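You operate a simulated robot arm through the tools that you are given. There is no shell and no other tool.

The job below is to be done with a simulated two-armed robot. You get a single attempt, and the scene is never put back.

JOB
Read vial Y5 and sort it: PASS to the low green tray, REDO to the low red tray.
Fine: zero on the blank in the well first and put it in the low grey rack; reader off after; other vials stay.

Only the result counts: the job must be done as asked and must still hold three seconds after the hand-in. Knocking over, shifting, dropping, spilling or breaking anything else fails it.

ROBOT AND FRAMES
Two 7-joint arms with fingered hands on one trunk that stands fixed in place. Base frame: the origin is at the foot of the trunk, x ahead of it, y to its left, z up; the work surface is at about z = 755. Readings come in mm, degrees, newtons and seconds.
The left shoulder is at [70, 157, 1164], the right one opposite. With the tool pointing down near the work surface each hand reaches from about 300 to 900 mm from the base axis, measured 20 degrees to its own side. Payload 5 kg a hand.
Tool frame (each hand has its own): the origin (TCP) lies between the finger pads and is the grasp point; the fingertips stand 31 mm ahead of it; z points along the fingers, y is the line along which they close. Largest opening 156 mm; the body of the gripper starts 88 mm behind the TCP. The gripper is a hand of 4 fingers: y runs from the thumb to the fingers, the wrist lies at [0, 0, -249] in the tool frame, and closing takes about 1.5 s.
Orientation is that of the tool frame in the base frame, as [roll, pitch, yaw] about the fixed x, y, z axes, in that order (R = Rz(yaw) Ry(pitch) Rx(roll)). With the fingers straight down and closing along the base's y, the tool's x points along the base's -x, its y along +y and its z along -z.

CONTROLS
- The arms move only by the tool move_arm. It takes "left_plan", "right_plan" or both (then of equal length, played together; a hand with none holds still); each is a list of rows, each an object of numbers (a shift or turn left out is 0, a gripper value left out holds the last): "dx", "dy", "dz": the shift along the tool's x, y, z in mm; "wx", "wy", "wz": the turn, a rotation vector about the tool's x, y, z in degrees. In form: [{"dx": .., "dy": .., "dz": .., "wx": .., "wy": .., "wz": ..}, ...]. A call has 1 to 20 rows; each row shifts and turns the commanded pose from where the row before left it, along the tool's axes as they then stand. "left_jaw" and "right_jaw" are, for a hand that has rows, the finger opening in mm, from 0 to 156, set as the call begins (left out, the last holds). A row lasts 0.2 s, in which the tool goes at most 50 mm and 8.6 degrees; a call with a longer step from one row to the next is refused whole, and so is a gripper value outside its range. Where a pose cannot be reached the arm comes as near as it can. A force on the tool above 40 N (or 10 N above the force at the start of the call, whichever is more), or a blocked arm, ends the call early, and 0.2 s more pass. The fingers move at their own pace (about 108 mm/s each) and stop on an object; they squeeze with about 34 N. The grip force told is the motor's: it shows also when the fingers shut on nothing. Time passes only in rows, and 0.2 s behind the last, so rows that do not move let the fingers close. The reply holds the time, the measured pose of the TCP, the force on the tool along the base axes, the opening and the grip force, in the units named above and with some noise, with the torque about the TCP (base axes, N m) and any sound that the robot's microphone picked up, and new pictures: "pictures" is both (left out), scene, wrist or none (wrist: the cameras of the hands that moved).
- Cameras (640 x 400 px; columns grow to the right, rows downward): "scene" is now at [120.8, 48.4, 1391.8]; the picture's right is [0.55, -0.83, 0.00], its down [-0.50, -0.33, -0.81] and it looks along [0.67, 0.44, -0.59] (base axes); focal length 344 px, centre (320, 200). "left" rides on the left gripper at [-72, 2, -111] in its tool frame; the picture's right is [-0.02, -1.00, 0.00], its down [0.84, -0.02, -0.54] and it looks along [0.54, -0.01, 0.84] (tool axes); focal length 234 px, centre (320, 200). "right" rides on the right gripper at [72, 2, -111] in its tool frame; the picture's right is [-0.02, 1.00, 0.00], its down [-0.84, -0.02, -0.54] and it looks along [-0.54, -0.01, 0.84] (tool axes); focal length 234 px, centre (320, 200). There is no depth. A picture from a camera that has moved, and an enlarged one, comes with that camera's place and axes in the base frame and with its lens.
- lift_body(by): slides the trunk up (or, below 0, down) by that many mm; the arms and the scene camera ride with it, the base frame stays. It gives what a move gives, with no picture.
- move_fingers(finger1, finger2, finger3, thumb_bend, hand): sets how far each is bent, from 0 (flat) to 1 (curled in); at 0.3 the hand is open as for a grip, at 0.7 the pads meet at the TCP. One left out holds its place. A second passes; each finger stops where it meets its share of the squeeze, and holds until it gets a number again. A gripper value or a shape takes the hand back. It gives what a move gives, with no picture; readings hold the bend of each and the force on the fingers (four entries, about 0 where the hand has none), thumb and palm.
- preshape(shape, hand): the hand has 4 fingers and takes this shape, open, in about a second: jaw (thumb against the fingers, like two jaws); tri (thumb and two fingers); tip (a fingertip pinch); poke (one finger out to press); point (the index stretched); flat (the hand flat); cup (the hand cupped); fist (a fist). The gripper value then closes the fingers along that shape, each until it touches; the sizes above hold for jaw. It gives what a move gives, with no picture.
- turn_head(pan, tilt): turns the head with the scene camera to pan (to the left, within 86 degrees either way) and tilt (down, from -29 to 69), counted from straight ahead of the robot. It gives what a move gives, and a new picture of the scene camera.
- enlarge(camera, box): a new picture of the part [left, top, right, bottom] of that camera's present view, enlarged. No time passes.
- close_job(): hands the job in; it is judged then, once.

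Nothing tells you positions but the pictures and the camera data. Unless the task says otherwise, let go and move clear before handing in.

The tools are called after "Request:" as name(argument=value, ...) on one line, values as JSON. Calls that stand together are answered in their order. move_arm: Moves the arms, as the interface text tells. Its arguments: {"type":"object","properties":{"left_plan":{"type":"array","items":{"type":"object","properties":{"dx":{"type":"number"},"dy":{"type":"number"},"dz":{"type":"number"},"wx":{"type":"number"},"wy":{"type":"number"},"wz":{"type":"number"}}}},"left_jaw":{"type":"number"},"right_plan":{"type":"array","items":{"type":"object","properties":{"dx":{"type":"number"},"dy":{"type":"number"},"dz":{"type":"number"},"wx":{"type":"number"},"wy":{"type":"number"},"wz":{"type":"number"}}}},"right_jaw":{"type":"number"},"pictures":{"type":"string","enum":["both","scene","wrist","none"]}},"required":[]} The other tools are called the same way: lift_body (by) slides the trunk up or down; preshape (shape, hand) gives the hand a shape; move_fingers (finger1, finger2, finger3, thumb_bend, hand) moves the fingers one by one; turn_head (pan, tilt) turns the head that bears the scene camera; enlarge (camera, box) takes an enlarged picture of a part of a camera's view; close_job () hands the job in.

At the start:

```text
time: 0.0
left_ee_pos: [388.5, 535.3, 1151.6]
left_orientation: [180.0, 0.1, -180.0]
left_contact_force: [-0.5, -0.1, 0.2]
left_torque: [0.04, -0.02, 0.01]
left_finger_gap: 155.7
left_finger_force: 0.1
left_shape: jaw
left_bend: [0.3, 0.3, 0.3, 0.3]
left_finger forces: [0.0, 0.1, 0.1, 0.0, 0.0, 0.0]
right_ee_pos: [616.6, 23.0, 1139.5]
right_orientation: [180.0, -0.1, 180.0]
right_contact_force: [1.3, 0.5, 0.3]
right_torque: [0.0, 0.04, -0.04]
right_finger_gap: 156.1
right_finger_force: 0.0
right_shape: jaw
right_bend: [0.3, 0.3, 0.3, 0.3]
right_finger forces: [0.0, 0.0, 0.0, 0.1, 0.0, 0.1]
trunk travel left (down, up): [-550.0, 390.0]
head pan, tilt: [33.4, 36.4]
```

scene: 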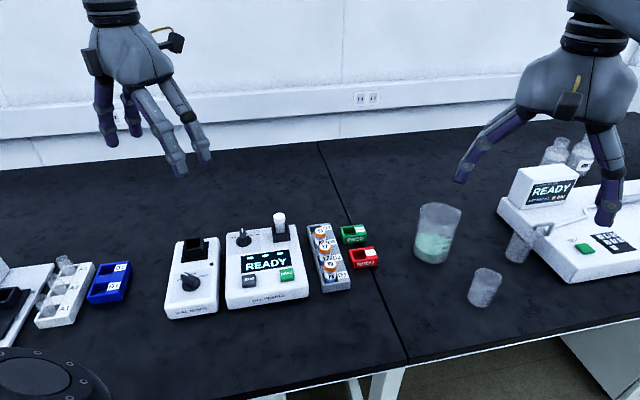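
right: 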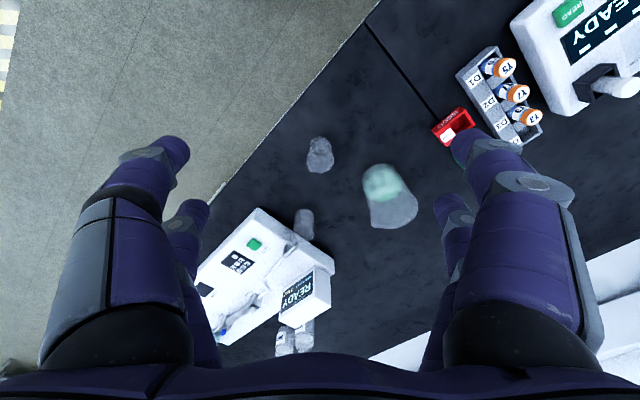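
left: 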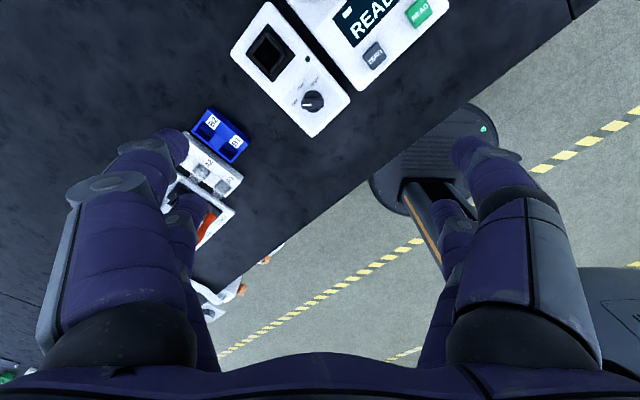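

I see a reader with a READY display in the middle of the bench, a rack with orange-capped vials beside it, green and red trays, and other devices. I'll enlarge the views to read the labels before moving.

Request:
enlarge(camera="scene", box=[220, 200, 390, 310])

Request:
enlarge(camera="scene", box=[0, 220, 230, 370])

Request:
enlarge(camera="scene", box=[400, 120, 640, 310])

Request:
enlarge(camera="right", box=[420, 0, 640, 150])

Request:
enlarge(camera="left", box=[160, 0, 460, 190])

```text
3.64 times, centred on (305, 255) of scene
camera zoom: at [120.8, 48.4, 1391.8], right [0.55, -0.83, 0.0], down [-0.5, -0.33, -0.81], along [0.67, 0.44, -0.59], focal length 1252 px, centre (374, 0)
```

zoom: 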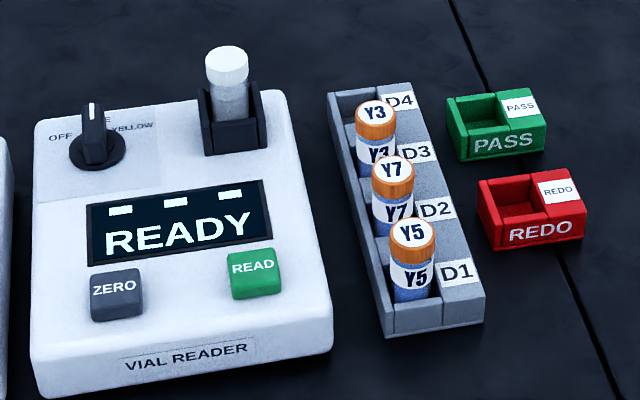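

```text
2.67 times, centred on (115, 295) of scene
camera zoom: at [120.8, 48.4, 1391.8], right [0.55, -0.83, 0.0], down [-0.5, -0.33, -0.81], along [0.67, 0.44, -0.59], focal length 918 px, centre (867, -53)
```

zoom: 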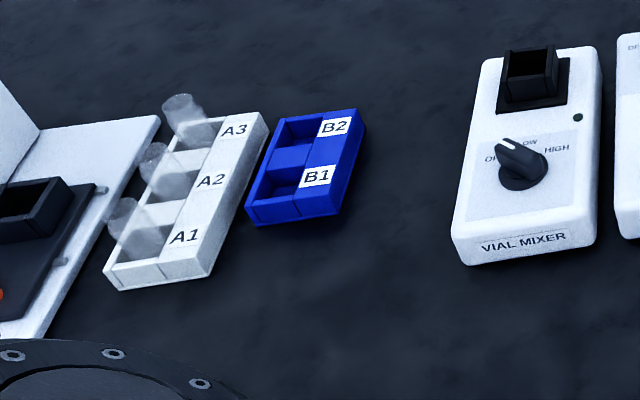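

```text
2.11 times, centred on (520, 215) of scene
camera zoom: at [120.8, 48.4, 1391.8], right [0.55, -0.83, 0.0], down [-0.5, -0.33, -0.81], along [0.67, 0.44, -0.59], focal length 725 px, centre (-101, 168)
```

zoom: 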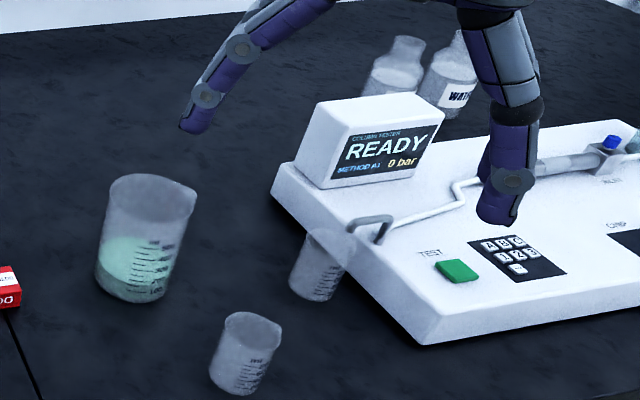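

```text
2.67 times, centred on (530, 75) of right
camera zoom: at [545.6, 24.9, 1249.8], right [0.02, 1.0, 0.0], down [0.84, -0.02, 0.54], along [0.54, -0.01, -0.84], focal length 624 px, centre (-240, 533)
```

zoom: 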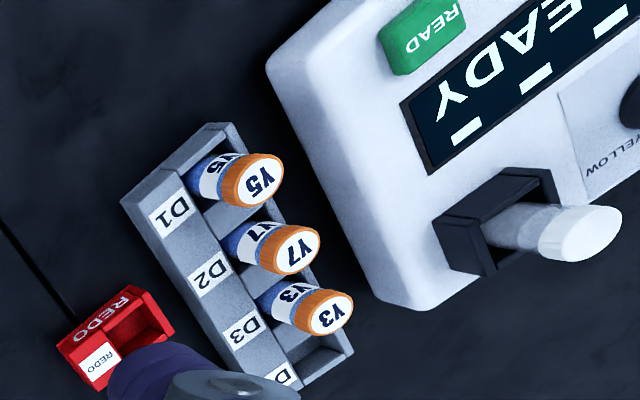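

```text
2.11 times, centred on (310, 95) of left
camera zoom: at [461.1, 537.8, 1261.7], right [0.02, -1.0, 0.0], down [-0.84, -0.02, 0.54], along [-0.54, -0.01, -0.84], focal length 493 px, centre (341, 421)
```

zoom: 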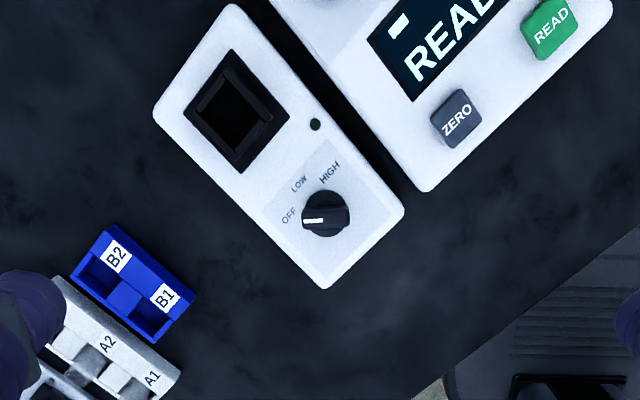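

The reader has a mode dial with small labels, and I need to know which setting it is on. I'll zoom in on the dial and the vials.

Request:
enlarge(camera="scene", box=[225, 225, 305, 275])

Request:
enlarge(camera="scene", box=[300, 215, 384, 295])

Request:
turn_head(pan=42, tilt=48)

```text
8.00 times, centred on (265, 250) of scene
camera zoom: at [120.8, 48.4, 1391.8], right [0.55, -0.83, 0.0], down [-0.5, -0.33, -0.81], along [0.67, 0.44, -0.59], focal length 2755 px, centre (760, -200)
```

zoom: 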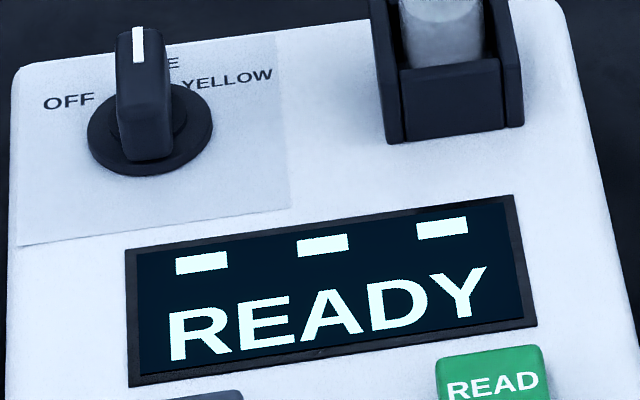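

```text
5.00 times, centred on (342, 255) of scene
camera zoom: at [120.8, 48.4, 1391.8], right [0.55, -0.83, 0.0], down [-0.5, -0.33, -0.81], along [0.67, 0.44, -0.59], focal length 1722 px, centre (210, -75)
```

zoom: 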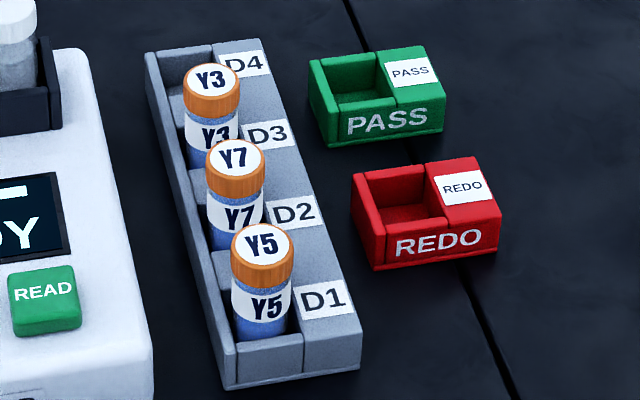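

```text
time: 0.7
left_ee_pos: [388.0, 536.4, 1150.5]
left_orientation: [180.0, 0.0, 180.0]
left_contact_force: [-0.5, 0.6, 0.7]
left_torque: [-0.03, 0.02, 0.01]
left_finger_gap: 155.9
left_finger_force: 0.0
left_shape: jaw
left_bend: [0.3, 0.3, 0.3, 0.3]
left_finger forces: [0.1, 0.0, 0.0, 0.1, 0.0, 0.1]
right_ee_pos: [616.8, 23.4, 1138.9]
right_orientation: [-179.9, 0.0, 180.0]
right_contact_force: [0.0, 0.6, -0.8]
right_torque: [0.01, 0.0, 0.02]
right_finger_gap: 156.1
right_finger_force: 0.1
right_shape: jaw
right_bend: [0.3, 0.3, 0.3, 0.3]
right_finger forces: [0.0, 0.1, 0.1, 0.0, 0.0, 0.1]
trunk travel left (down, up): [-550.0, 390.0]
head pan, tilt: [42.0, 48.0]
camera scene: at [106.6, 53.1, 1374.9], right [0.67, -0.74, 0.0], down [-0.55, -0.5, -0.67], along [0.5, 0.45, -0.74], focal length 344 px, centre (320, 200)
```

scene: 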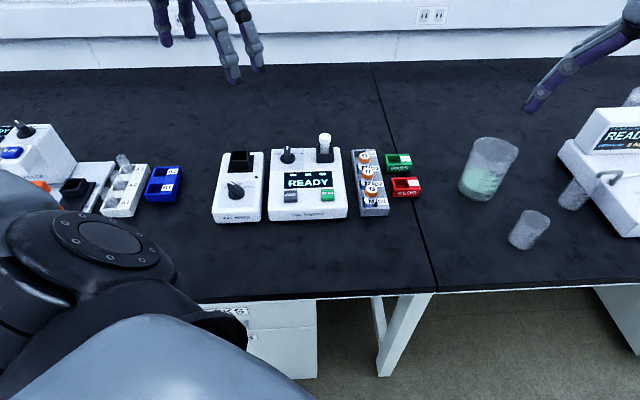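

The dial has OFF, something ending in E, and YELLOW. I'll zoom in from this angle to read the hidden label.

Request:
enlarge(camera="scene", box=[265, 130, 425, 230])

Request:
enlarge(camera="scene", box=[0, 110, 200, 235])

Request:
enlarge(camera="scene", box=[268, 140, 318, 172])

```text
4.00 times, centred on (345, 180) of scene
camera zoom: at [106.6, 53.1, 1374.9], right [0.67, -0.74, 0.0], down [-0.55, -0.5, -0.67], along [0.5, 0.45, -0.74], focal length 1378 px, centre (220, 280)
```

zoom: 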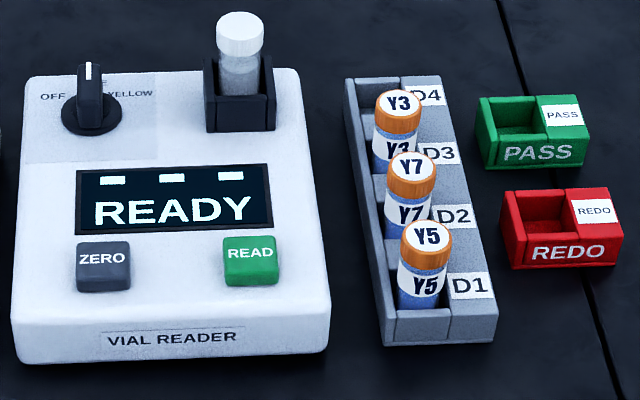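

```text
3.20 times, centred on (100, 172) of scene
camera zoom: at [106.6, 53.1, 1374.9], right [0.67, -0.74, 0.0], down [-0.55, -0.5, -0.67], along [0.5, 0.45, -0.74], focal length 1102 px, centre (1024, 288)
```

zoom: 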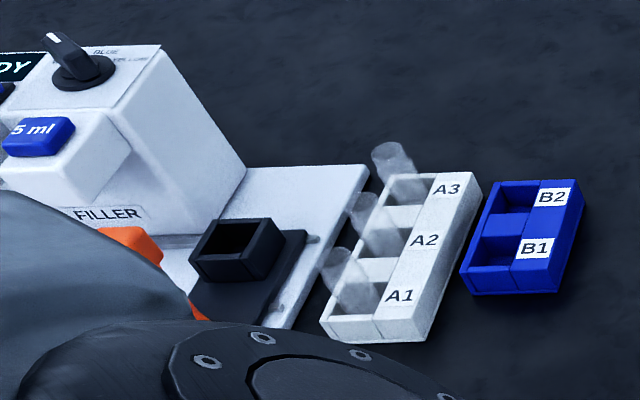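

```text
12.50 times, centred on (293, 156) of scene
camera zoom: at [106.6, 53.1, 1374.9], right [0.67, -0.74, 0.0], down [-0.55, -0.5, -0.67], along [0.5, 0.45, -0.74], focal length 4305 px, centre (658, 750)
```

zoom: 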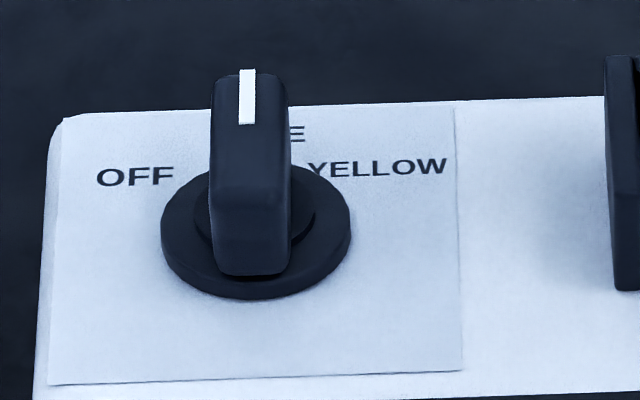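

The dial reads OFF / BLUE(?) / YELLOW and points to the middle, and the Y vials look blue. I'll bring the left hand over the reader, yawed to line up with it, so its wrist camera gives a close second view.

Request:
move_arm(left_plan=[{"wz": -7.5}, {"wz": -7.5}, {"wz": -7.5}, {"wz": -7.5}, {"wz": -7.5}, {"wz": -7.5}, {"dx": -29, "dy": -31}, {"dx": -29, "dy": -31}, {"dx": -29, "dy": -31}, {"dx": -29, "dy": -31}, {"dx": -29, "dy": -31}])

```text
time: 3.1
left_ee_pos: [604.2, 527.1, 1149.0]
left_orientation: [-179.9, 0.0, -135.0]
left_contact_force: [1.0, -0.7, -0.4]
left_torque: [0.01, 0.04, 0.02]
left_finger_gap: 155.9
left_finger_force: 0.0
left_shape: jaw
left_bend: [0.3, 0.3, 0.3, 0.3]
left_finger forces: [0.1, 0.1, 0.0, 0.0, 0.0, 0.1]
right_ee_pos: [618.1, 22.8, 1138.6]
right_orientation: [180.0, -0.1, 180.0]
right_contact_force: [2.0, 0.3, 0.2]
right_torque: [0.04, 0.0, 0.02]
right_finger_gap: 156.0
right_finger_force: 0.0
right_shape: jaw
right_bend: [0.3, 0.3, 0.3, 0.3]
right_finger forces: [0.0, 0.1, 0.0, 0.1, 0.1, 0.1]
trunk travel left (down, up): [-550.0, 390.0]
head pan, tilt: [42.0, 48.0]
camera scene: at [108.6, 52.1, 1374.6], right [0.67, -0.74, 0.0], down [-0.55, -0.5, -0.67], along [0.5, 0.45, -0.74], focal length 344 px, centre (320, 200)
camera left: at [654.7, 579.6, 1260.5], right [0.72, -0.69, 0.0], down [-0.58, -0.61, 0.55], along [-0.38, -0.39, -0.84], focal length 234 px, centre (320, 200)
```

scene: 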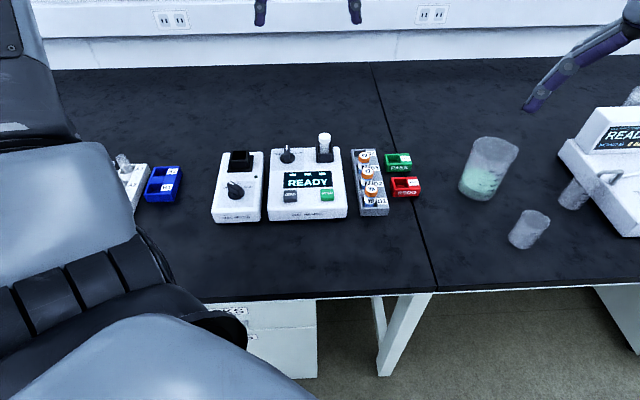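
left: 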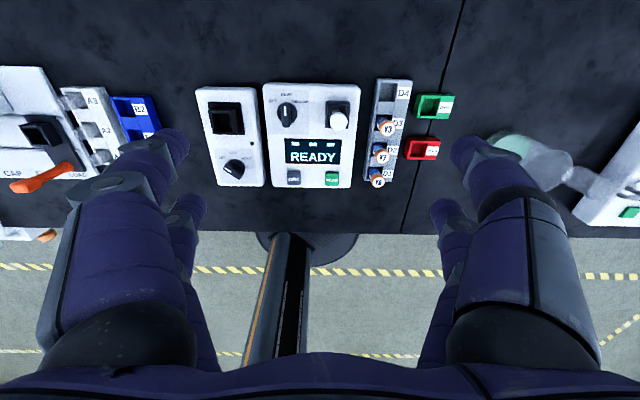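

The left wrist camera now sees everything squarely. I'll enlarge its view to measure positions.

Request:
enlarge(camera="left", box=[255, 70, 463, 200])

Request:
enlarge(camera="left", box=[262, 80, 358, 140])

Request:
enlarge(camera="left", box=[360, 70, 456, 195])

Request:
enlarge(camera="scene", box=[265, 130, 425, 230])

```text
3.08 times, centred on (359, 135) of left
camera zoom: at [654.7, 579.6, 1260.5], right [0.72, -0.69, 0.0], down [-0.58, -0.61, 0.55], along [-0.38, -0.39, -0.84], focal length 720 px, centre (200, 400)
```

zoom: 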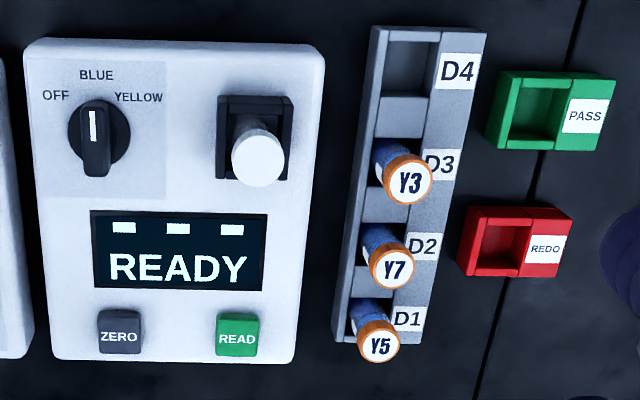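

```text
6.67 times, centred on (310, 110) of left
camera zoom: at [654.7, 579.6, 1260.5], right [0.72, -0.69, 0.0], down [-0.58, -0.61, 0.55], along [-0.38, -0.39, -0.84], focal length 1561 px, centre (387, 800)
```

zoom: 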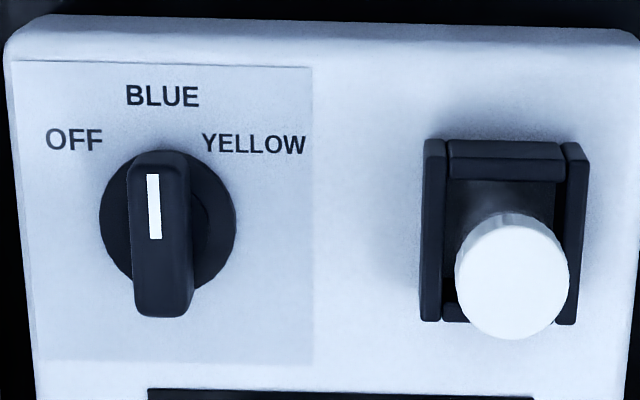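

```text
3.20 times, centred on (408, 132) of left
camera zoom: at [654.7, 579.6, 1260.5], right [0.72, -0.69, 0.0], down [-0.58, -0.61, 0.55], along [-0.38, -0.39, -0.84], focal length 749 px, centre (38, 416)
```

zoom: 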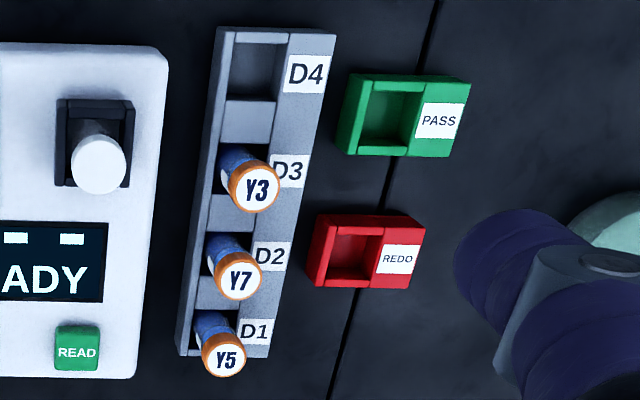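

```text
4.00 times, centred on (345, 180) of scene
camera zoom: at [108.6, 52.1, 1374.6], right [0.67, -0.74, 0.0], down [-0.55, -0.5, -0.67], along [0.5, 0.45, -0.74], focal length 1378 px, centre (220, 280)
```

zoom: 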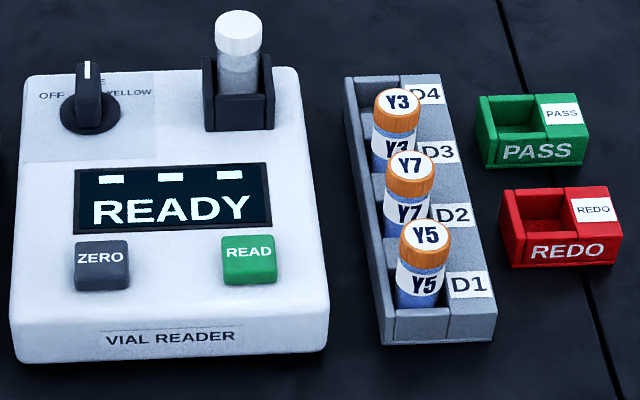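

I've triangulated the main points: blank cap top at about (608, 487, 866), Y5 cap top at about (581, 323, 822), READ at (511, 393, 816), ZERO at (453, 451, 816), and D4 empty at about (698, 440). Next I'll look at the hand itself to learn its finger geometry at a narrower opening.

Request:
move_arm(left_plan=[{}, {}, {}, {}, {}], left_jaw=60, pictures="wrist")

Request:
turn_head(pan=44, tilt=18)

Request:
enlarge(camera="scene", box=[220, 130, 420, 280])

```text
time: 4.3
left_ee_pos: [601.2, 527.1, 1150.1]
left_orientation: [180.0, -0.1, -135.0]
left_contact_force: [-0.8, -0.2, -0.2]
left_torque: [0.0, -0.01, -0.02]
left_finger_gap: 60.6
left_finger_force: 0.0
left_shape: jaw
left_bend: [0.73, 0.73, 0.73, 0.7]
left_finger forces: [0.0, 0.1, 0.0, 0.0, 0.0, 0.1]
right_ee_pos: [616.2, 22.1, 1140.0]
right_orientation: [-180.0, 0.0, -180.0]
right_contact_force: [0.7, 0.4, -0.3]
right_torque: [-0.01, 0.05, -0.01]
right_finger_gap: 155.8
right_finger_force: 0.0
right_shape: jaw
right_bend: [0.3, 0.3, 0.3, 0.3]
right_finger forces: [0.0, 0.1, 0.1, 0.0, 0.0, 0.1]
trunk travel left (down, up): [-550.0, 390.0]
head pan, tilt: [42.0, 48.0]
camera left: at [652.1, 580.6, 1261.4], right [0.72, -0.69, 0.0], down [-0.58, -0.61, 0.54], along [-0.38, -0.39, -0.84], focal length 234 px, centre (320, 200)
```

left: 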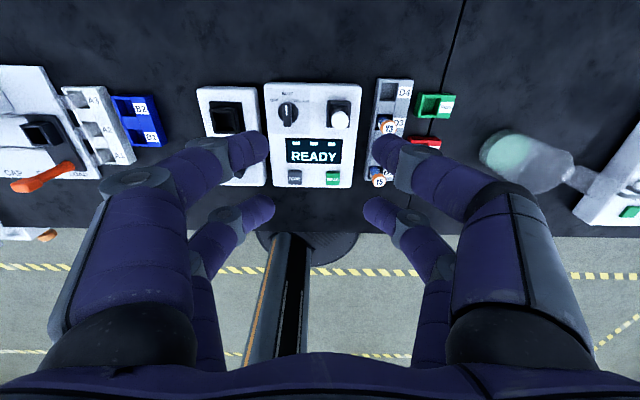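

```text
time: 5.3
left_ee_pos: [601.7, 528.1, 1149.6]
left_orientation: [-180.0, 0.0, -135.1]
left_contact_force: [-0.9, -0.3, 1.0]
left_torque: [0.01, 0.03, -0.01]
left_finger_gap: 60.6
left_finger_force: 0.0
left_shape: jaw
left_bend: [0.73, 0.73, 0.73, 0.7]
left_finger forces: [0.1, 0.0, 0.1, 0.0, 0.0, 0.0]
right_ee_pos: [617.0, 22.8, 1139.7]
right_orientation: [-179.9, 0.0, -180.0]
right_contact_force: [-0.2, 0.0, 0.2]
right_torque: [0.05, -0.01, 0.01]
right_finger_gap: 155.7
right_finger_force: 0.1
right_shape: jaw
right_bend: [0.3, 0.3, 0.3, 0.3]
right_finger forces: [0.0, 0.0, 0.0, 0.0, 0.0, 0.0]
trunk travel left (down, up): [-550.0, 390.0]
head pan, tilt: [44.0, 18.0]
camera scene: at [115.2, 65.2, 1420.9], right [0.69, -0.72, 0.0], down [-0.22, -0.22, -0.95], along [0.68, 0.66, -0.31], focal length 344 px, centre (320, 200)
```

scene: 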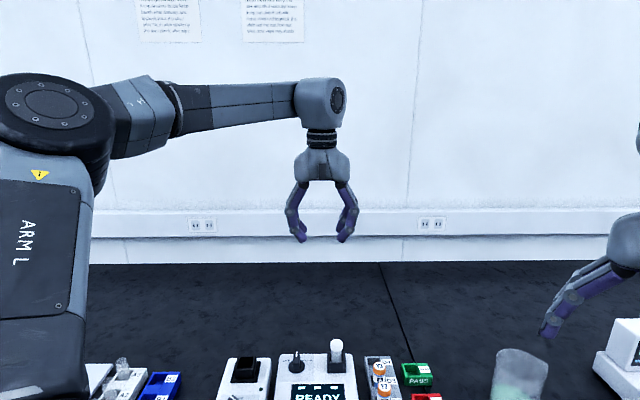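

```text
2.67 times, centred on (320, 205) of scene
camera zoom: at [115.2, 65.2, 1420.9], right [0.69, -0.72, 0.0], down [-0.22, -0.22, -0.95], along [0.68, 0.66, -0.31], focal length 918 px, centre (320, 187)
```

zoom: 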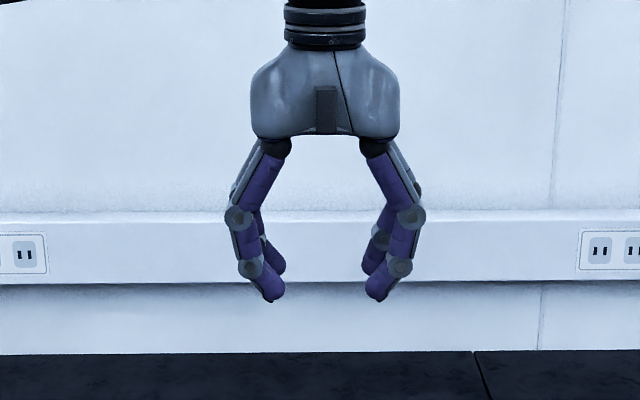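

The jaw shape uses two fingers on each side, about ±21 mm apart along tool x. I'll check the "tip" shape to see whether it gives a cleaner pinch.

Request:
enlarge(camera="left", box=[160, 100, 480, 300])

Request:
preshape(hand="left", shape="tip")

Request:
enlarge(camera="left", box=[0, 0, 640, 400])

Request:
enlarge(camera="scene", box=[220, 130, 420, 280])

```text
2.00 times, centred on (320, 200) of left
camera zoom: at [652.3, 580.6, 1261.2], right [0.72, -0.69, 0.0], down [-0.58, -0.61, 0.54], along [-0.38, -0.39, -0.84], focal length 468 px, centre (320, 200)
```

zoom: 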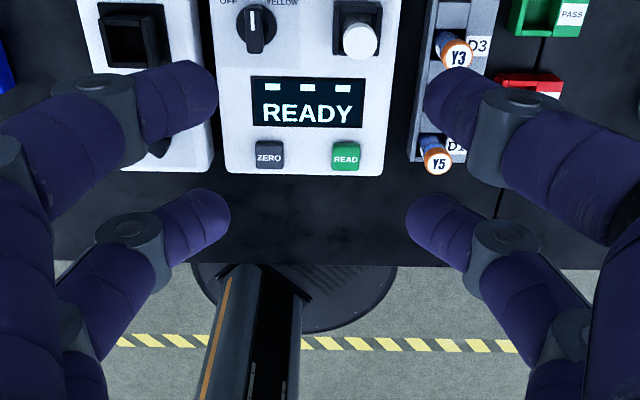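

```text
time: 6.2
left_ee_pos: [603.2, 527.5, 1150.5]
left_orientation: [180.0, 0.0, -135.0]
left_contact_force: [0.0, 1.2, -0.2]
left_torque: [0.0, -0.03, -0.03]
left_finger_gap: 155.9
left_finger_force: 0.0
left_shape: tip
left_bend: [0.3, 0.3, 0.3, 0.3]
left_finger forces: [0.0, 0.0, 0.1, 0.0, 0.0, 0.1]
right_ee_pos: [616.2, 24.4, 1139.7]
right_orientation: [180.0, 0.0, -180.0]
right_contact_force: [-0.2, 0.1, 0.6]
right_torque: [-0.03, 0.0, 0.01]
right_finger_gap: 155.8
right_finger_force: 0.0
right_shape: jaw
right_bend: [0.3, 0.3, 0.3, 0.3]
right_finger forces: [0.0, 0.0, 0.0, 0.1, 0.0, 0.0]
trunk travel left (down, up): [-550.0, 390.0]
head pan, tilt: [44.0, 18.0]
```

```text
1.00 times, centred on (320, 200) of left (not enlarged: the box is as wide or as high as the picture)
camera zoom: at [652.3, 580.6, 1261.2], right [0.72, -0.69, 0.0], down [-0.58, -0.61, 0.54], along [-0.38, -0.39, -0.84], focal length 234 px, centre (320, 200)
```

zoom: 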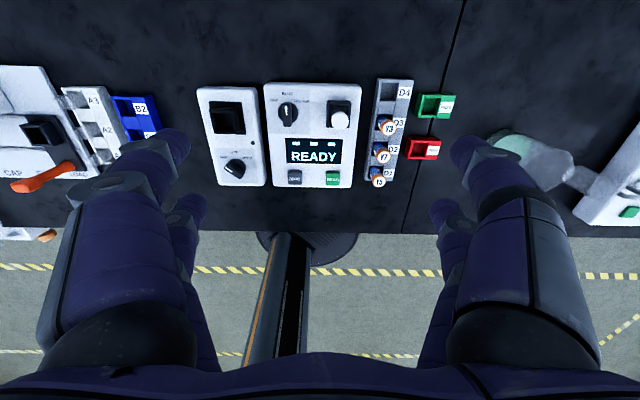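

```text
2.67 times, centred on (320, 205) of scene
camera zoom: at [115.2, 65.2, 1421.0], right [0.69, -0.72, 0.0], down [-0.22, -0.21, -0.95], along [0.68, 0.66, -0.31], focal length 918 px, centre (320, 187)
```

zoom: 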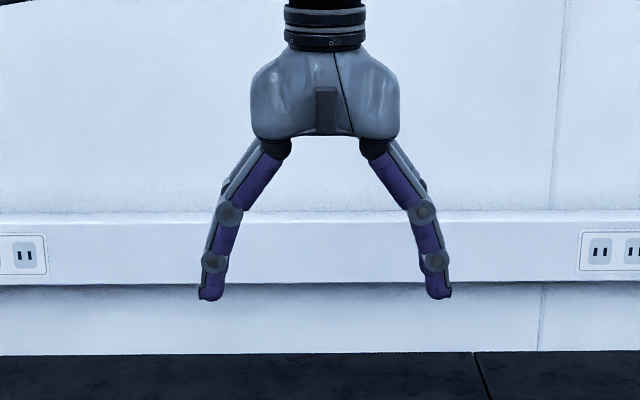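

The tip shape looks the same while open, so I'll close it partway to see which fingers move.

Request:
move_arm(left_plan=[{}, {}, {}, {}, {}, {}], left_jaw=40, pictures="wrist")

Request:
enlarge(camera="scene", box=[220, 130, 420, 280])

```text
time: 7.6
left_ee_pos: [601.4, 528.0, 1150.9]
left_orientation: [180.0, 0.0, -135.0]
left_contact_force: [-0.1, 0.3, -0.5]
left_torque: [0.02, -0.02, -0.01]
left_finger_gap: 40.3
left_finger_force: 0.1
left_shape: tip
left_bend: [0.73, 0.73, 0.73, 0.7]
left_finger forces: [0.1, 0.0, 0.0, 0.1, 0.1, 0.0]
right_ee_pos: [616.4, 23.1, 1139.1]
right_orientation: [179.9, 0.0, -180.0]
right_contact_force: [-0.6, 0.2, 0.1]
right_torque: [0.01, 0.0, 0.0]
right_finger_gap: 155.9
right_finger_force: 0.0
right_shape: jaw
right_bend: [0.3, 0.3, 0.3, 0.3]
right_finger forces: [0.1, 0.0, 0.0, 0.0, 0.0, 0.0]
trunk travel left (down, up): [-550.0, 390.0]
head pan, tilt: [44.0, 18.0]
camera left: at [652.3, 580.6, 1261.2], right [0.72, -0.69, 0.0], down [-0.58, -0.61, 0.54], along [-0.38, -0.39, -0.84], focal length 234 px, centre (320, 200)
```

left: 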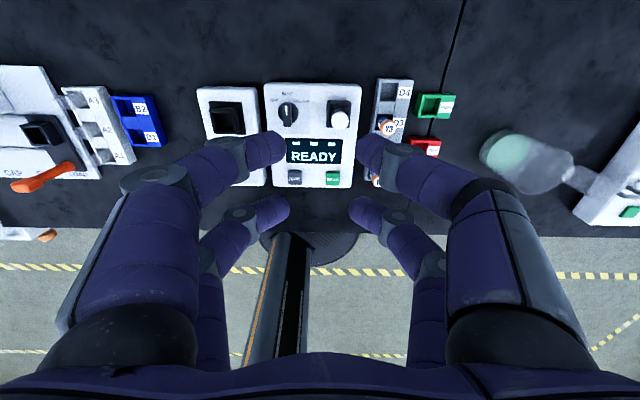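

```text
2.67 times, centred on (320, 205) of scene
camera zoom: at [115.2, 65.2, 1421.0], right [0.69, -0.72, 0.0], down [-0.22, -0.21, -0.95], along [0.68, 0.66, -0.31], focal length 918 px, centre (320, 187)
```

zoom: 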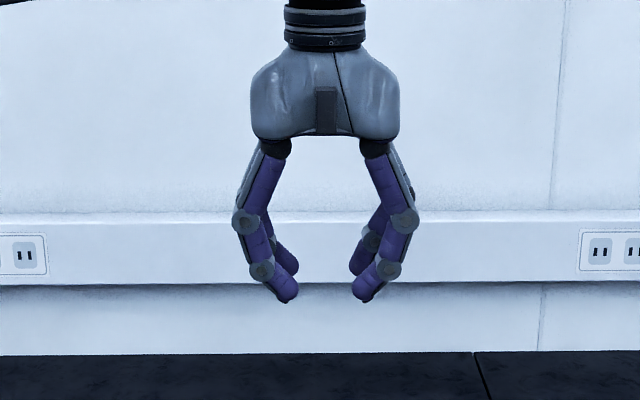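

All four fingers still move alike. I'll close fully in this shape, then try tri, to see which digits actually pinch.

Request:
move_arm(left_plan=[{}, {}, {}, {}, {}, {}], left_jaw=0, pictures="wrist")

Request:
enlarge(camera="scene", box=[220, 130, 420, 280])

Request:
preshape(hand="left", shape="tri")

Request:
move_arm(left_plan=[{}, {}, {}, {}, {}, {}], left_jaw=20, pictures="wrist")

Request:
enlarge(camera="scene", box=[220, 130, 420, 280])

Request:
preshape(hand="left", shape="jaw")

Request:
move_arm(left_plan=[{}, {}, {}, {}, {}, {}, {}], left_jaw=20, pictures="wrist")

Request:
enlarge(camera="scene", box=[220, 130, 420, 280])

```text
time: 9.0
left_ee_pos: [601.8, 528.2, 1150.1]
left_orientation: [-179.9, 0.0, -134.9]
left_contact_force: [-0.7, 0.4, 0.2]
left_torque: [0.02, -0.03, 0.04]
left_finger_gap: 0.1
left_finger_force: 34.1
left_shape: tip
left_bend: [0.7, 0.7, 0.7, 0.7]
left_finger forces: [0.0, 0.1, 0.0, 0.0, 0.0, 0.1]
right_ee_pos: [617.4, 23.8, 1139.8]
right_orientation: [180.0, 0.0, 180.0]
right_contact_force: [0.3, -0.1, -1.2]
right_torque: [0.01, 0.0, -0.04]
right_finger_gap: 155.8
right_finger_force: 0.0
right_shape: jaw
right_bend: [0.3, 0.3, 0.3, 0.3]
right_finger forces: [0.0, 0.0, 0.0, 0.0, 0.1, 0.0]
trunk travel left (down, up): [-550.0, 390.0]
head pan, tilt: [44.0, 18.0]
camera left: at [652.3, 580.6, 1261.2], right [0.72, -0.69, 0.0], down [-0.58, -0.61, 0.54], along [-0.38, -0.39, -0.84], focal length 234 px, centre (320, 200)
```

left: 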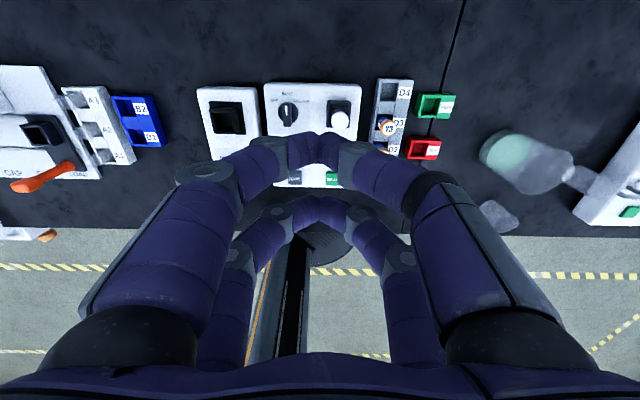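

```text
2.67 times, centred on (320, 205) of scene
camera zoom: at [115.2, 65.2, 1421.0], right [0.69, -0.72, 0.0], down [-0.22, -0.21, -0.95], along [0.68, 0.66, -0.31], focal length 918 px, centre (320, 187)
```

zoom: 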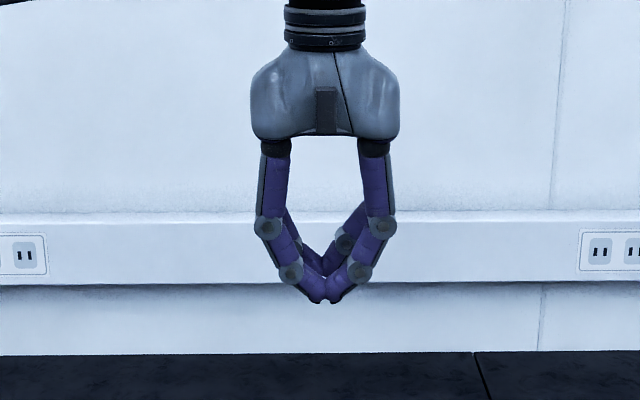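

```text
time: 9.9
left_ee_pos: [601.3, 528.9, 1150.1]
left_orientation: [-180.0, 0.0, -135.0]
left_contact_force: [0.2, -0.1, 0.2]
left_torque: [0.0, 0.02, 0.0]
left_finger_gap: 155.9
left_finger_force: 0.0
left_shape: tri
left_bend: [0.3, 0.3, 0.3, 0.3]
left_finger forces: [0.1, 0.1, 0.0, 0.0, 0.1, 0.0]
right_ee_pos: [616.6, 23.6, 1139.0]
right_orientation: [180.0, -0.1, -180.0]
right_contact_force: [-0.9, -1.0, 0.0]
right_torque: [0.0, -0.03, -0.01]
right_finger_gap: 156.0
right_finger_force: 0.1
right_shape: jaw
right_bend: [0.3, 0.3, 0.3, 0.3]
right_finger forces: [0.0, 0.0, 0.0, 0.0, 0.1, 0.1]
trunk travel left (down, up): [-550.0, 390.0]
head pan, tilt: [44.0, 18.0]
```

```text
time: 11.3
left_ee_pos: [601.1, 527.6, 1150.8]
left_orientation: [180.0, 0.0, -135.0]
left_contact_force: [0.1, -0.3, -0.4]
left_torque: [-0.03, 0.01, 0.0]
left_finger_gap: 20.4
left_finger_force: 0.1
left_shape: tri
left_bend: [0.72, 0.72, 0.72, 0.7]
left_finger forces: [0.1, 0.1, 0.0, 0.1, 0.0, 0.1]
right_ee_pos: [617.0, 23.7, 1138.6]
right_orientation: [180.0, -0.1, 180.0]
right_contact_force: [0.2, -0.1, 0.9]
right_torque: [0.0, -0.02, -0.03]
right_finger_gap: 155.9
right_finger_force: 0.1
right_shape: jaw
right_bend: [0.3, 0.3, 0.3, 0.3]
right_finger forces: [0.1, 0.0, 0.1, 0.0, 0.0, 0.1]
trunk travel left (down, up): [-550.0, 390.0]
head pan, tilt: [44.0, 18.0]
camera left: at [652.3, 580.6, 1261.2], right [0.72, -0.69, 0.0], down [-0.58, -0.61, 0.54], along [-0.38, -0.39, -0.84], focal length 234 px, centre (320, 200)
```

left: 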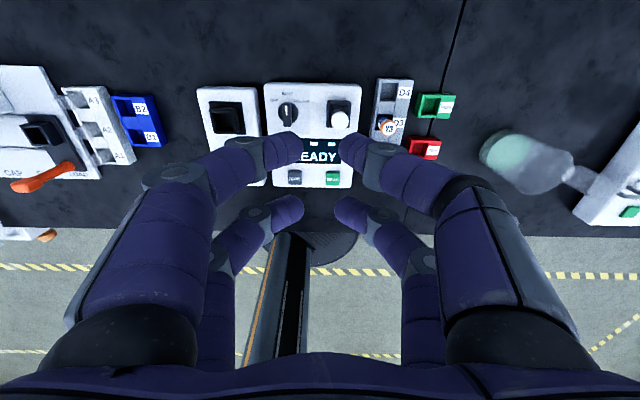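

```text
2.67 times, centred on (320, 205) of scene
camera zoom: at [115.2, 65.2, 1421.0], right [0.69, -0.72, 0.0], down [-0.22, -0.21, -0.95], along [0.68, 0.66, -0.31], focal length 918 px, centre (320, 187)
```

zoom: 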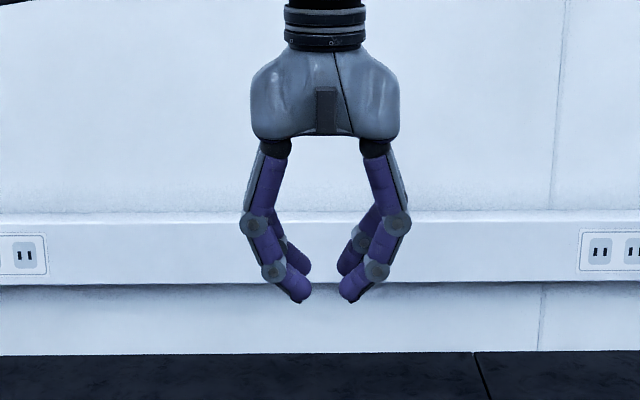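

```text
time: 12.2
left_ee_pos: [602.4, 526.6, 1151.1]
left_orientation: [179.9, 0.0, -135.0]
left_contact_force: [0.1, 0.5, 0.5]
left_torque: [0.01, -0.04, -0.01]
left_finger_gap: 156.0
left_finger_force: 0.0
left_shape: jaw
left_bend: [0.3, 0.3, 0.3, 0.3]
left_finger forces: [0.0, 0.0, 0.0, 0.0, 0.1, 0.1]
right_ee_pos: [615.6, 23.4, 1138.5]
right_orientation: [180.0, -0.1, -180.0]
right_contact_force: [-0.3, -0.2, 0.3]
right_torque: [0.02, -0.01, 0.02]
right_finger_gap: 156.1
right_finger_force: 0.1
right_shape: jaw
right_bend: [0.3, 0.3, 0.3, 0.3]
right_finger forces: [0.0, 0.0, 0.1, 0.0, 0.1, 0.0]
trunk travel left (down, up): [-550.0, 390.0]
head pan, tilt: [44.0, 18.0]
```

```text
time: 13.8
left_ee_pos: [601.0, 527.6, 1150.0]
left_orientation: [180.0, 0.0, -134.9]
left_contact_force: [-0.5, 0.7, 0.5]
left_torque: [0.01, -0.01, 0.01]
left_finger_gap: 20.4
left_finger_force: 0.2
left_shape: jaw
left_bend: [0.72, 0.72, 0.72, 0.7]
left_finger forces: [0.0, 0.1, 0.0, 0.0, 0.0, 0.0]
right_ee_pos: [616.2, 20.7, 1140.2]
right_orientation: [-179.9, 0.0, -179.9]
right_contact_force: [0.7, -0.5, 0.4]
right_torque: [0.03, 0.0, 0.03]
right_finger_gap: 156.3
right_finger_force: 0.0
right_shape: jaw
right_bend: [0.3, 0.3, 0.3, 0.3]
right_finger forces: [0.0, 0.1, 0.1, 0.1, 0.0, 0.0]
trunk travel left (down, up): [-550.0, 390.0]
head pan, tilt: [44.0, 18.0]
camera left: at [652.3, 580.6, 1261.2], right [0.72, -0.69, 0.0], down [-0.58, -0.61, 0.54], along [-0.38, -0.39, -0.84], focal length 234 px, centre (320, 200)
```

left: 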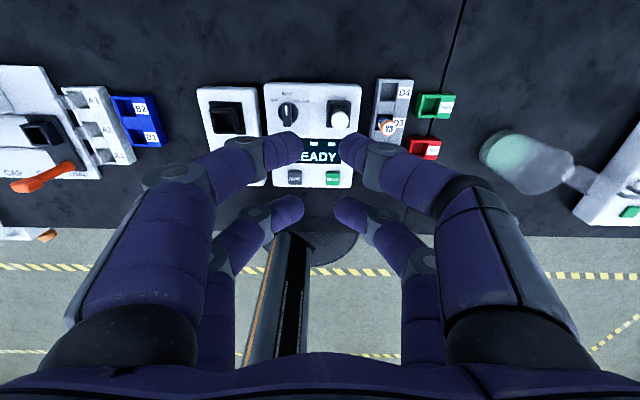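

```text
2.67 times, centred on (320, 205) of scene
camera zoom: at [115.2, 65.2, 1421.0], right [0.69, -0.72, 0.0], down [-0.22, -0.21, -0.95], along [0.68, 0.66, -0.31], focal length 918 px, centre (320, 187)
```

zoom: 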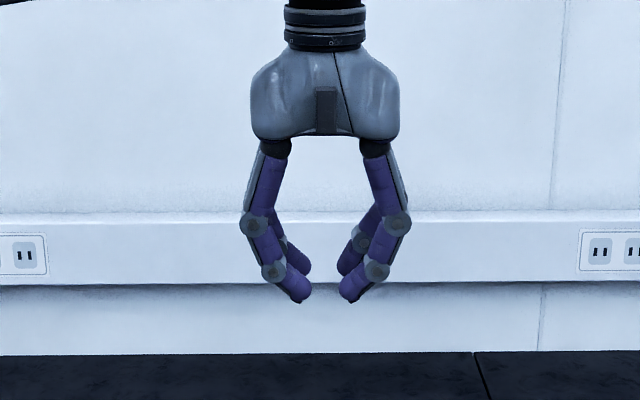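

The shapes look alike when closing, so jaw will serve for gripping. Now I'll check the "poke" shape for pressing buttons.

Request:
preshape(hand="left", shape="poke")

Request:
move_arm(left_plan=[{}], pictures="wrist")

Request:
enlarge(camera="scene", box=[220, 130, 420, 280])

```text
time: 14.7
left_ee_pos: [602.2, 527.3, 1149.0]
left_orientation: [-180.0, 0.0, -135.0]
left_contact_force: [-0.3, -0.7, 0.3]
left_torque: [-0.03, -0.04, -0.01]
left_finger_gap: 0.0
left_finger_force: 0.1
left_shape: poke
left_bend: [1.0, 1.0, 1.0, 0.32]
left_finger forces: [0.0, 0.0, 0.0, 0.1, 0.0, 0.0]
right_ee_pos: [616.1, 23.6, 1139.2]
right_orientation: [-180.0, 0.0, -179.9]
right_contact_force: [0.1, 0.7, 0.5]
right_torque: [0.02, -0.01, -0.03]
right_finger_gap: 156.0
right_finger_force: 0.0
right_shape: jaw
right_bend: [0.3, 0.3, 0.3, 0.3]
right_finger forces: [0.0, 0.0, 0.0, 0.0, 0.0, 0.0]
trunk travel left (down, up): [-550.0, 390.0]
head pan, tilt: [44.0, 18.0]
```

```text
time: 15.1
left_ee_pos: [600.9, 528.1, 1149.8]
left_orientation: [-180.0, 0.1, -135.1]
left_contact_force: [1.0, -0.7, 0.5]
left_torque: [0.01, 0.01, -0.01]
left_finger_gap: 0.0
left_finger_force: 0.2
left_shape: poke
left_bend: [1.0, 1.0, 1.0, 0.32]
left_finger forces: [0.0, 0.1, 0.1, 0.1, 0.0, 0.0]
right_ee_pos: [615.3, 23.2, 1138.3]
right_orientation: [-180.0, 0.0, 179.9]
right_contact_force: [0.0, 0.5, -0.6]
right_torque: [-0.03, 0.03, 0.01]
right_finger_gap: 156.0
right_finger_force: 0.0
right_shape: jaw
right_bend: [0.3, 0.3, 0.3, 0.3]
right_finger forces: [0.1, 0.0, 0.0, 0.0, 0.0, 0.0]
trunk travel left (down, up): [-550.0, 390.0]
head pan, tilt: [44.0, 18.0]
camera left: at [652.3, 580.6, 1261.2], right [0.72, -0.69, 0.0], down [-0.58, -0.61, 0.54], along [-0.38, -0.39, -0.84], focal length 234 px, centre (320, 200)
```

left: 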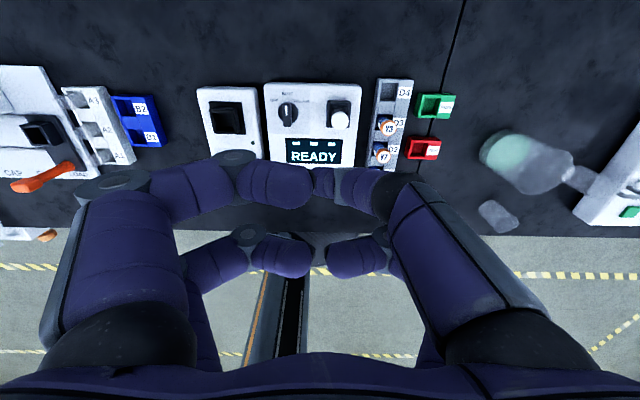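

```text
2.67 times, centred on (320, 205) of scene
camera zoom: at [115.2, 65.2, 1421.0], right [0.69, -0.72, 0.0], down [-0.22, -0.21, -0.95], along [0.68, 0.66, -0.31], focal length 918 px, centre (320, 187)
```

zoom: 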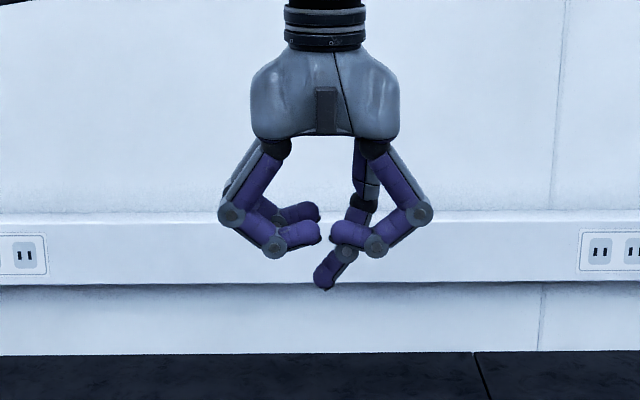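

In poke shape one finger sticks out along the tool axis, with its tip about 31 mm ahead of the TCP. I'll move it above the ZERO button at about (453, 451, 816) and check alignment.

Request:
turn_head(pan=42, tilt=48)

Request:
move_arm(left_plan=[{"dx": 40, "dy": 12.65}, {"dx": 40, "dy": 12.65}, {"dx": 40, "dy": 12.65}, {"dx": 39.7, "dy": 12.65}, {"dz": 45}, {"dz": 45}, {"dz": 45}, {"dz": 45}, {"dz": 45}, {"dz": 40}])

Request:
enlarge(camera="scene", box=[230, 100, 390, 230])

Request:
enlarge(camera="left", box=[160, 60, 480, 260])

```text
time: 16.0
left_ee_pos: [601.4, 528.5, 1149.7]
left_orientation: [180.0, 0.0, -135.0]
left_contact_force: [-0.1, 0.8, 0.6]
left_torque: [-0.03, 0.01, -0.02]
left_finger_gap: 0.1
left_finger_force: 0.1
left_shape: poke
left_bend: [1.0, 1.0, 1.0, 0.32]
left_finger forces: [0.0, 0.0, 0.1, 0.1, 0.1, 0.0]
right_ee_pos: [616.4, 23.9, 1139.0]
right_orientation: [180.0, 0.1, -180.0]
right_contact_force: [0.0, 0.1, 0.8]
right_torque: [0.0, 0.02, -0.02]
right_finger_gap: 155.8
right_finger_force: 0.0
right_shape: jaw
right_bend: [0.3, 0.3, 0.3, 0.3]
right_finger forces: [0.1, 0.1, 0.1, 0.0, 0.0, 0.0]
trunk travel left (down, up): [-550.0, 390.0]
head pan, tilt: [42.0, 48.0]
camera scene: at [106.7, 53.1, 1374.9], right [0.67, -0.74, 0.0], down [-0.55, -0.5, -0.67], along [0.5, 0.45, -0.74], focal length 344 px, centre (320, 200)
```

scene: 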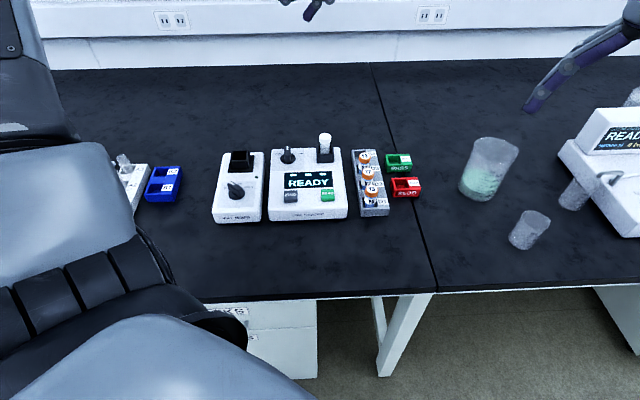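

```text
time: 18.2
left_ee_pos: [454.8, 454.5, 884.5]
left_orientation: [180.0, -0.1, -135.0]
left_contact_force: [0.9, 0.7, -0.3]
left_torque: [-0.01, 0.0, -0.03]
left_finger_gap: 0.0
left_finger_force: 0.1
left_shape: poke
left_bend: [1.0, 1.0, 1.0, 0.32]
left_finger forces: [0.0, 0.0, 0.1, 0.0, 0.0, 0.0]
right_ee_pos: [617.2, 22.6, 1138.0]
right_orientation: [-179.8, -0.1, 180.0]
right_contact_force: [-0.3, -0.1, 0.2]
right_torque: [-0.02, 0.02, -0.03]
right_finger_gap: 155.9
right_finger_force: 0.0
right_shape: jaw
right_bend: [0.3, 0.3, 0.3, 0.3]
right_finger forces: [0.1, 0.0, 0.1, 0.0, 0.0, 0.0]
trunk travel left (down, up): [-550.0, 390.0]
head pan, tilt: [42.0, 48.0]
camera scene: at [108.0, 54.3, 1374.7], right [0.67, -0.74, 0.0], down [-0.55, -0.5, -0.67], along [0.5, 0.45, -0.74], focal length 344 px, centre (320, 200)
camera left: at [505.2, 507.0, 996.2], right [0.72, -0.69, 0.0], down [-0.58, -0.61, 0.55], along [-0.38, -0.4, -0.84], focal length 234 px, centre (320, 200)
```

scene: 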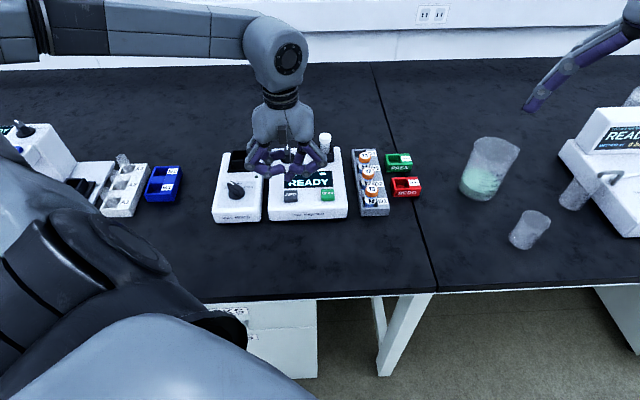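
left: 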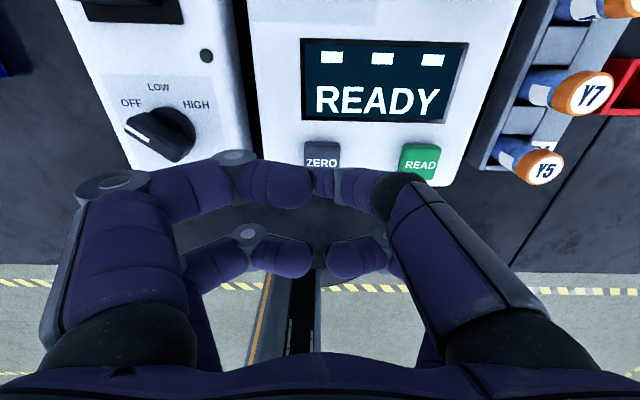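

```text
3.08 times, centred on (310, 165) of scene
camera zoom: at [108.0, 54.3, 1374.7], right [0.67, -0.74, 0.0], down [-0.55, -0.5, -0.67], along [0.5, 0.45, -0.74], focal length 1060 px, centre (351, 308)
```

zoom: 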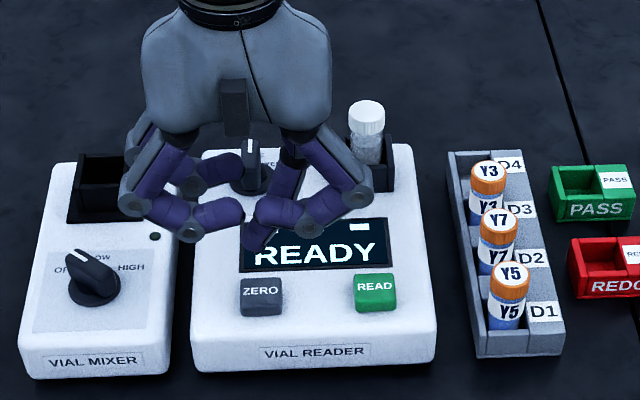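

```text
2.00 times, centred on (320, 160) of left
camera zoom: at [505.2, 507.0, 996.2], right [0.72, -0.69, 0.0], down [-0.58, -0.61, 0.55], along [-0.38, -0.4, -0.84], focal length 468 px, centre (320, 280)
```

zoom: 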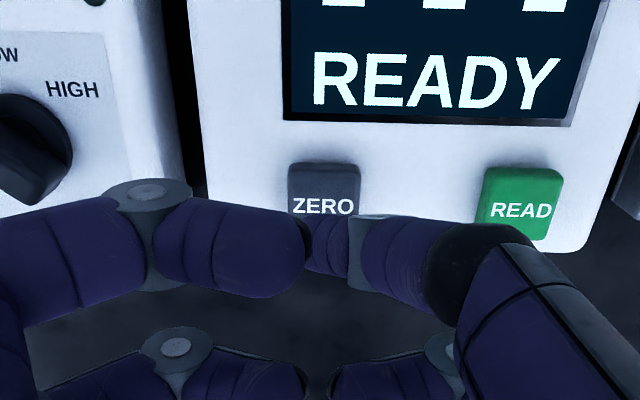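

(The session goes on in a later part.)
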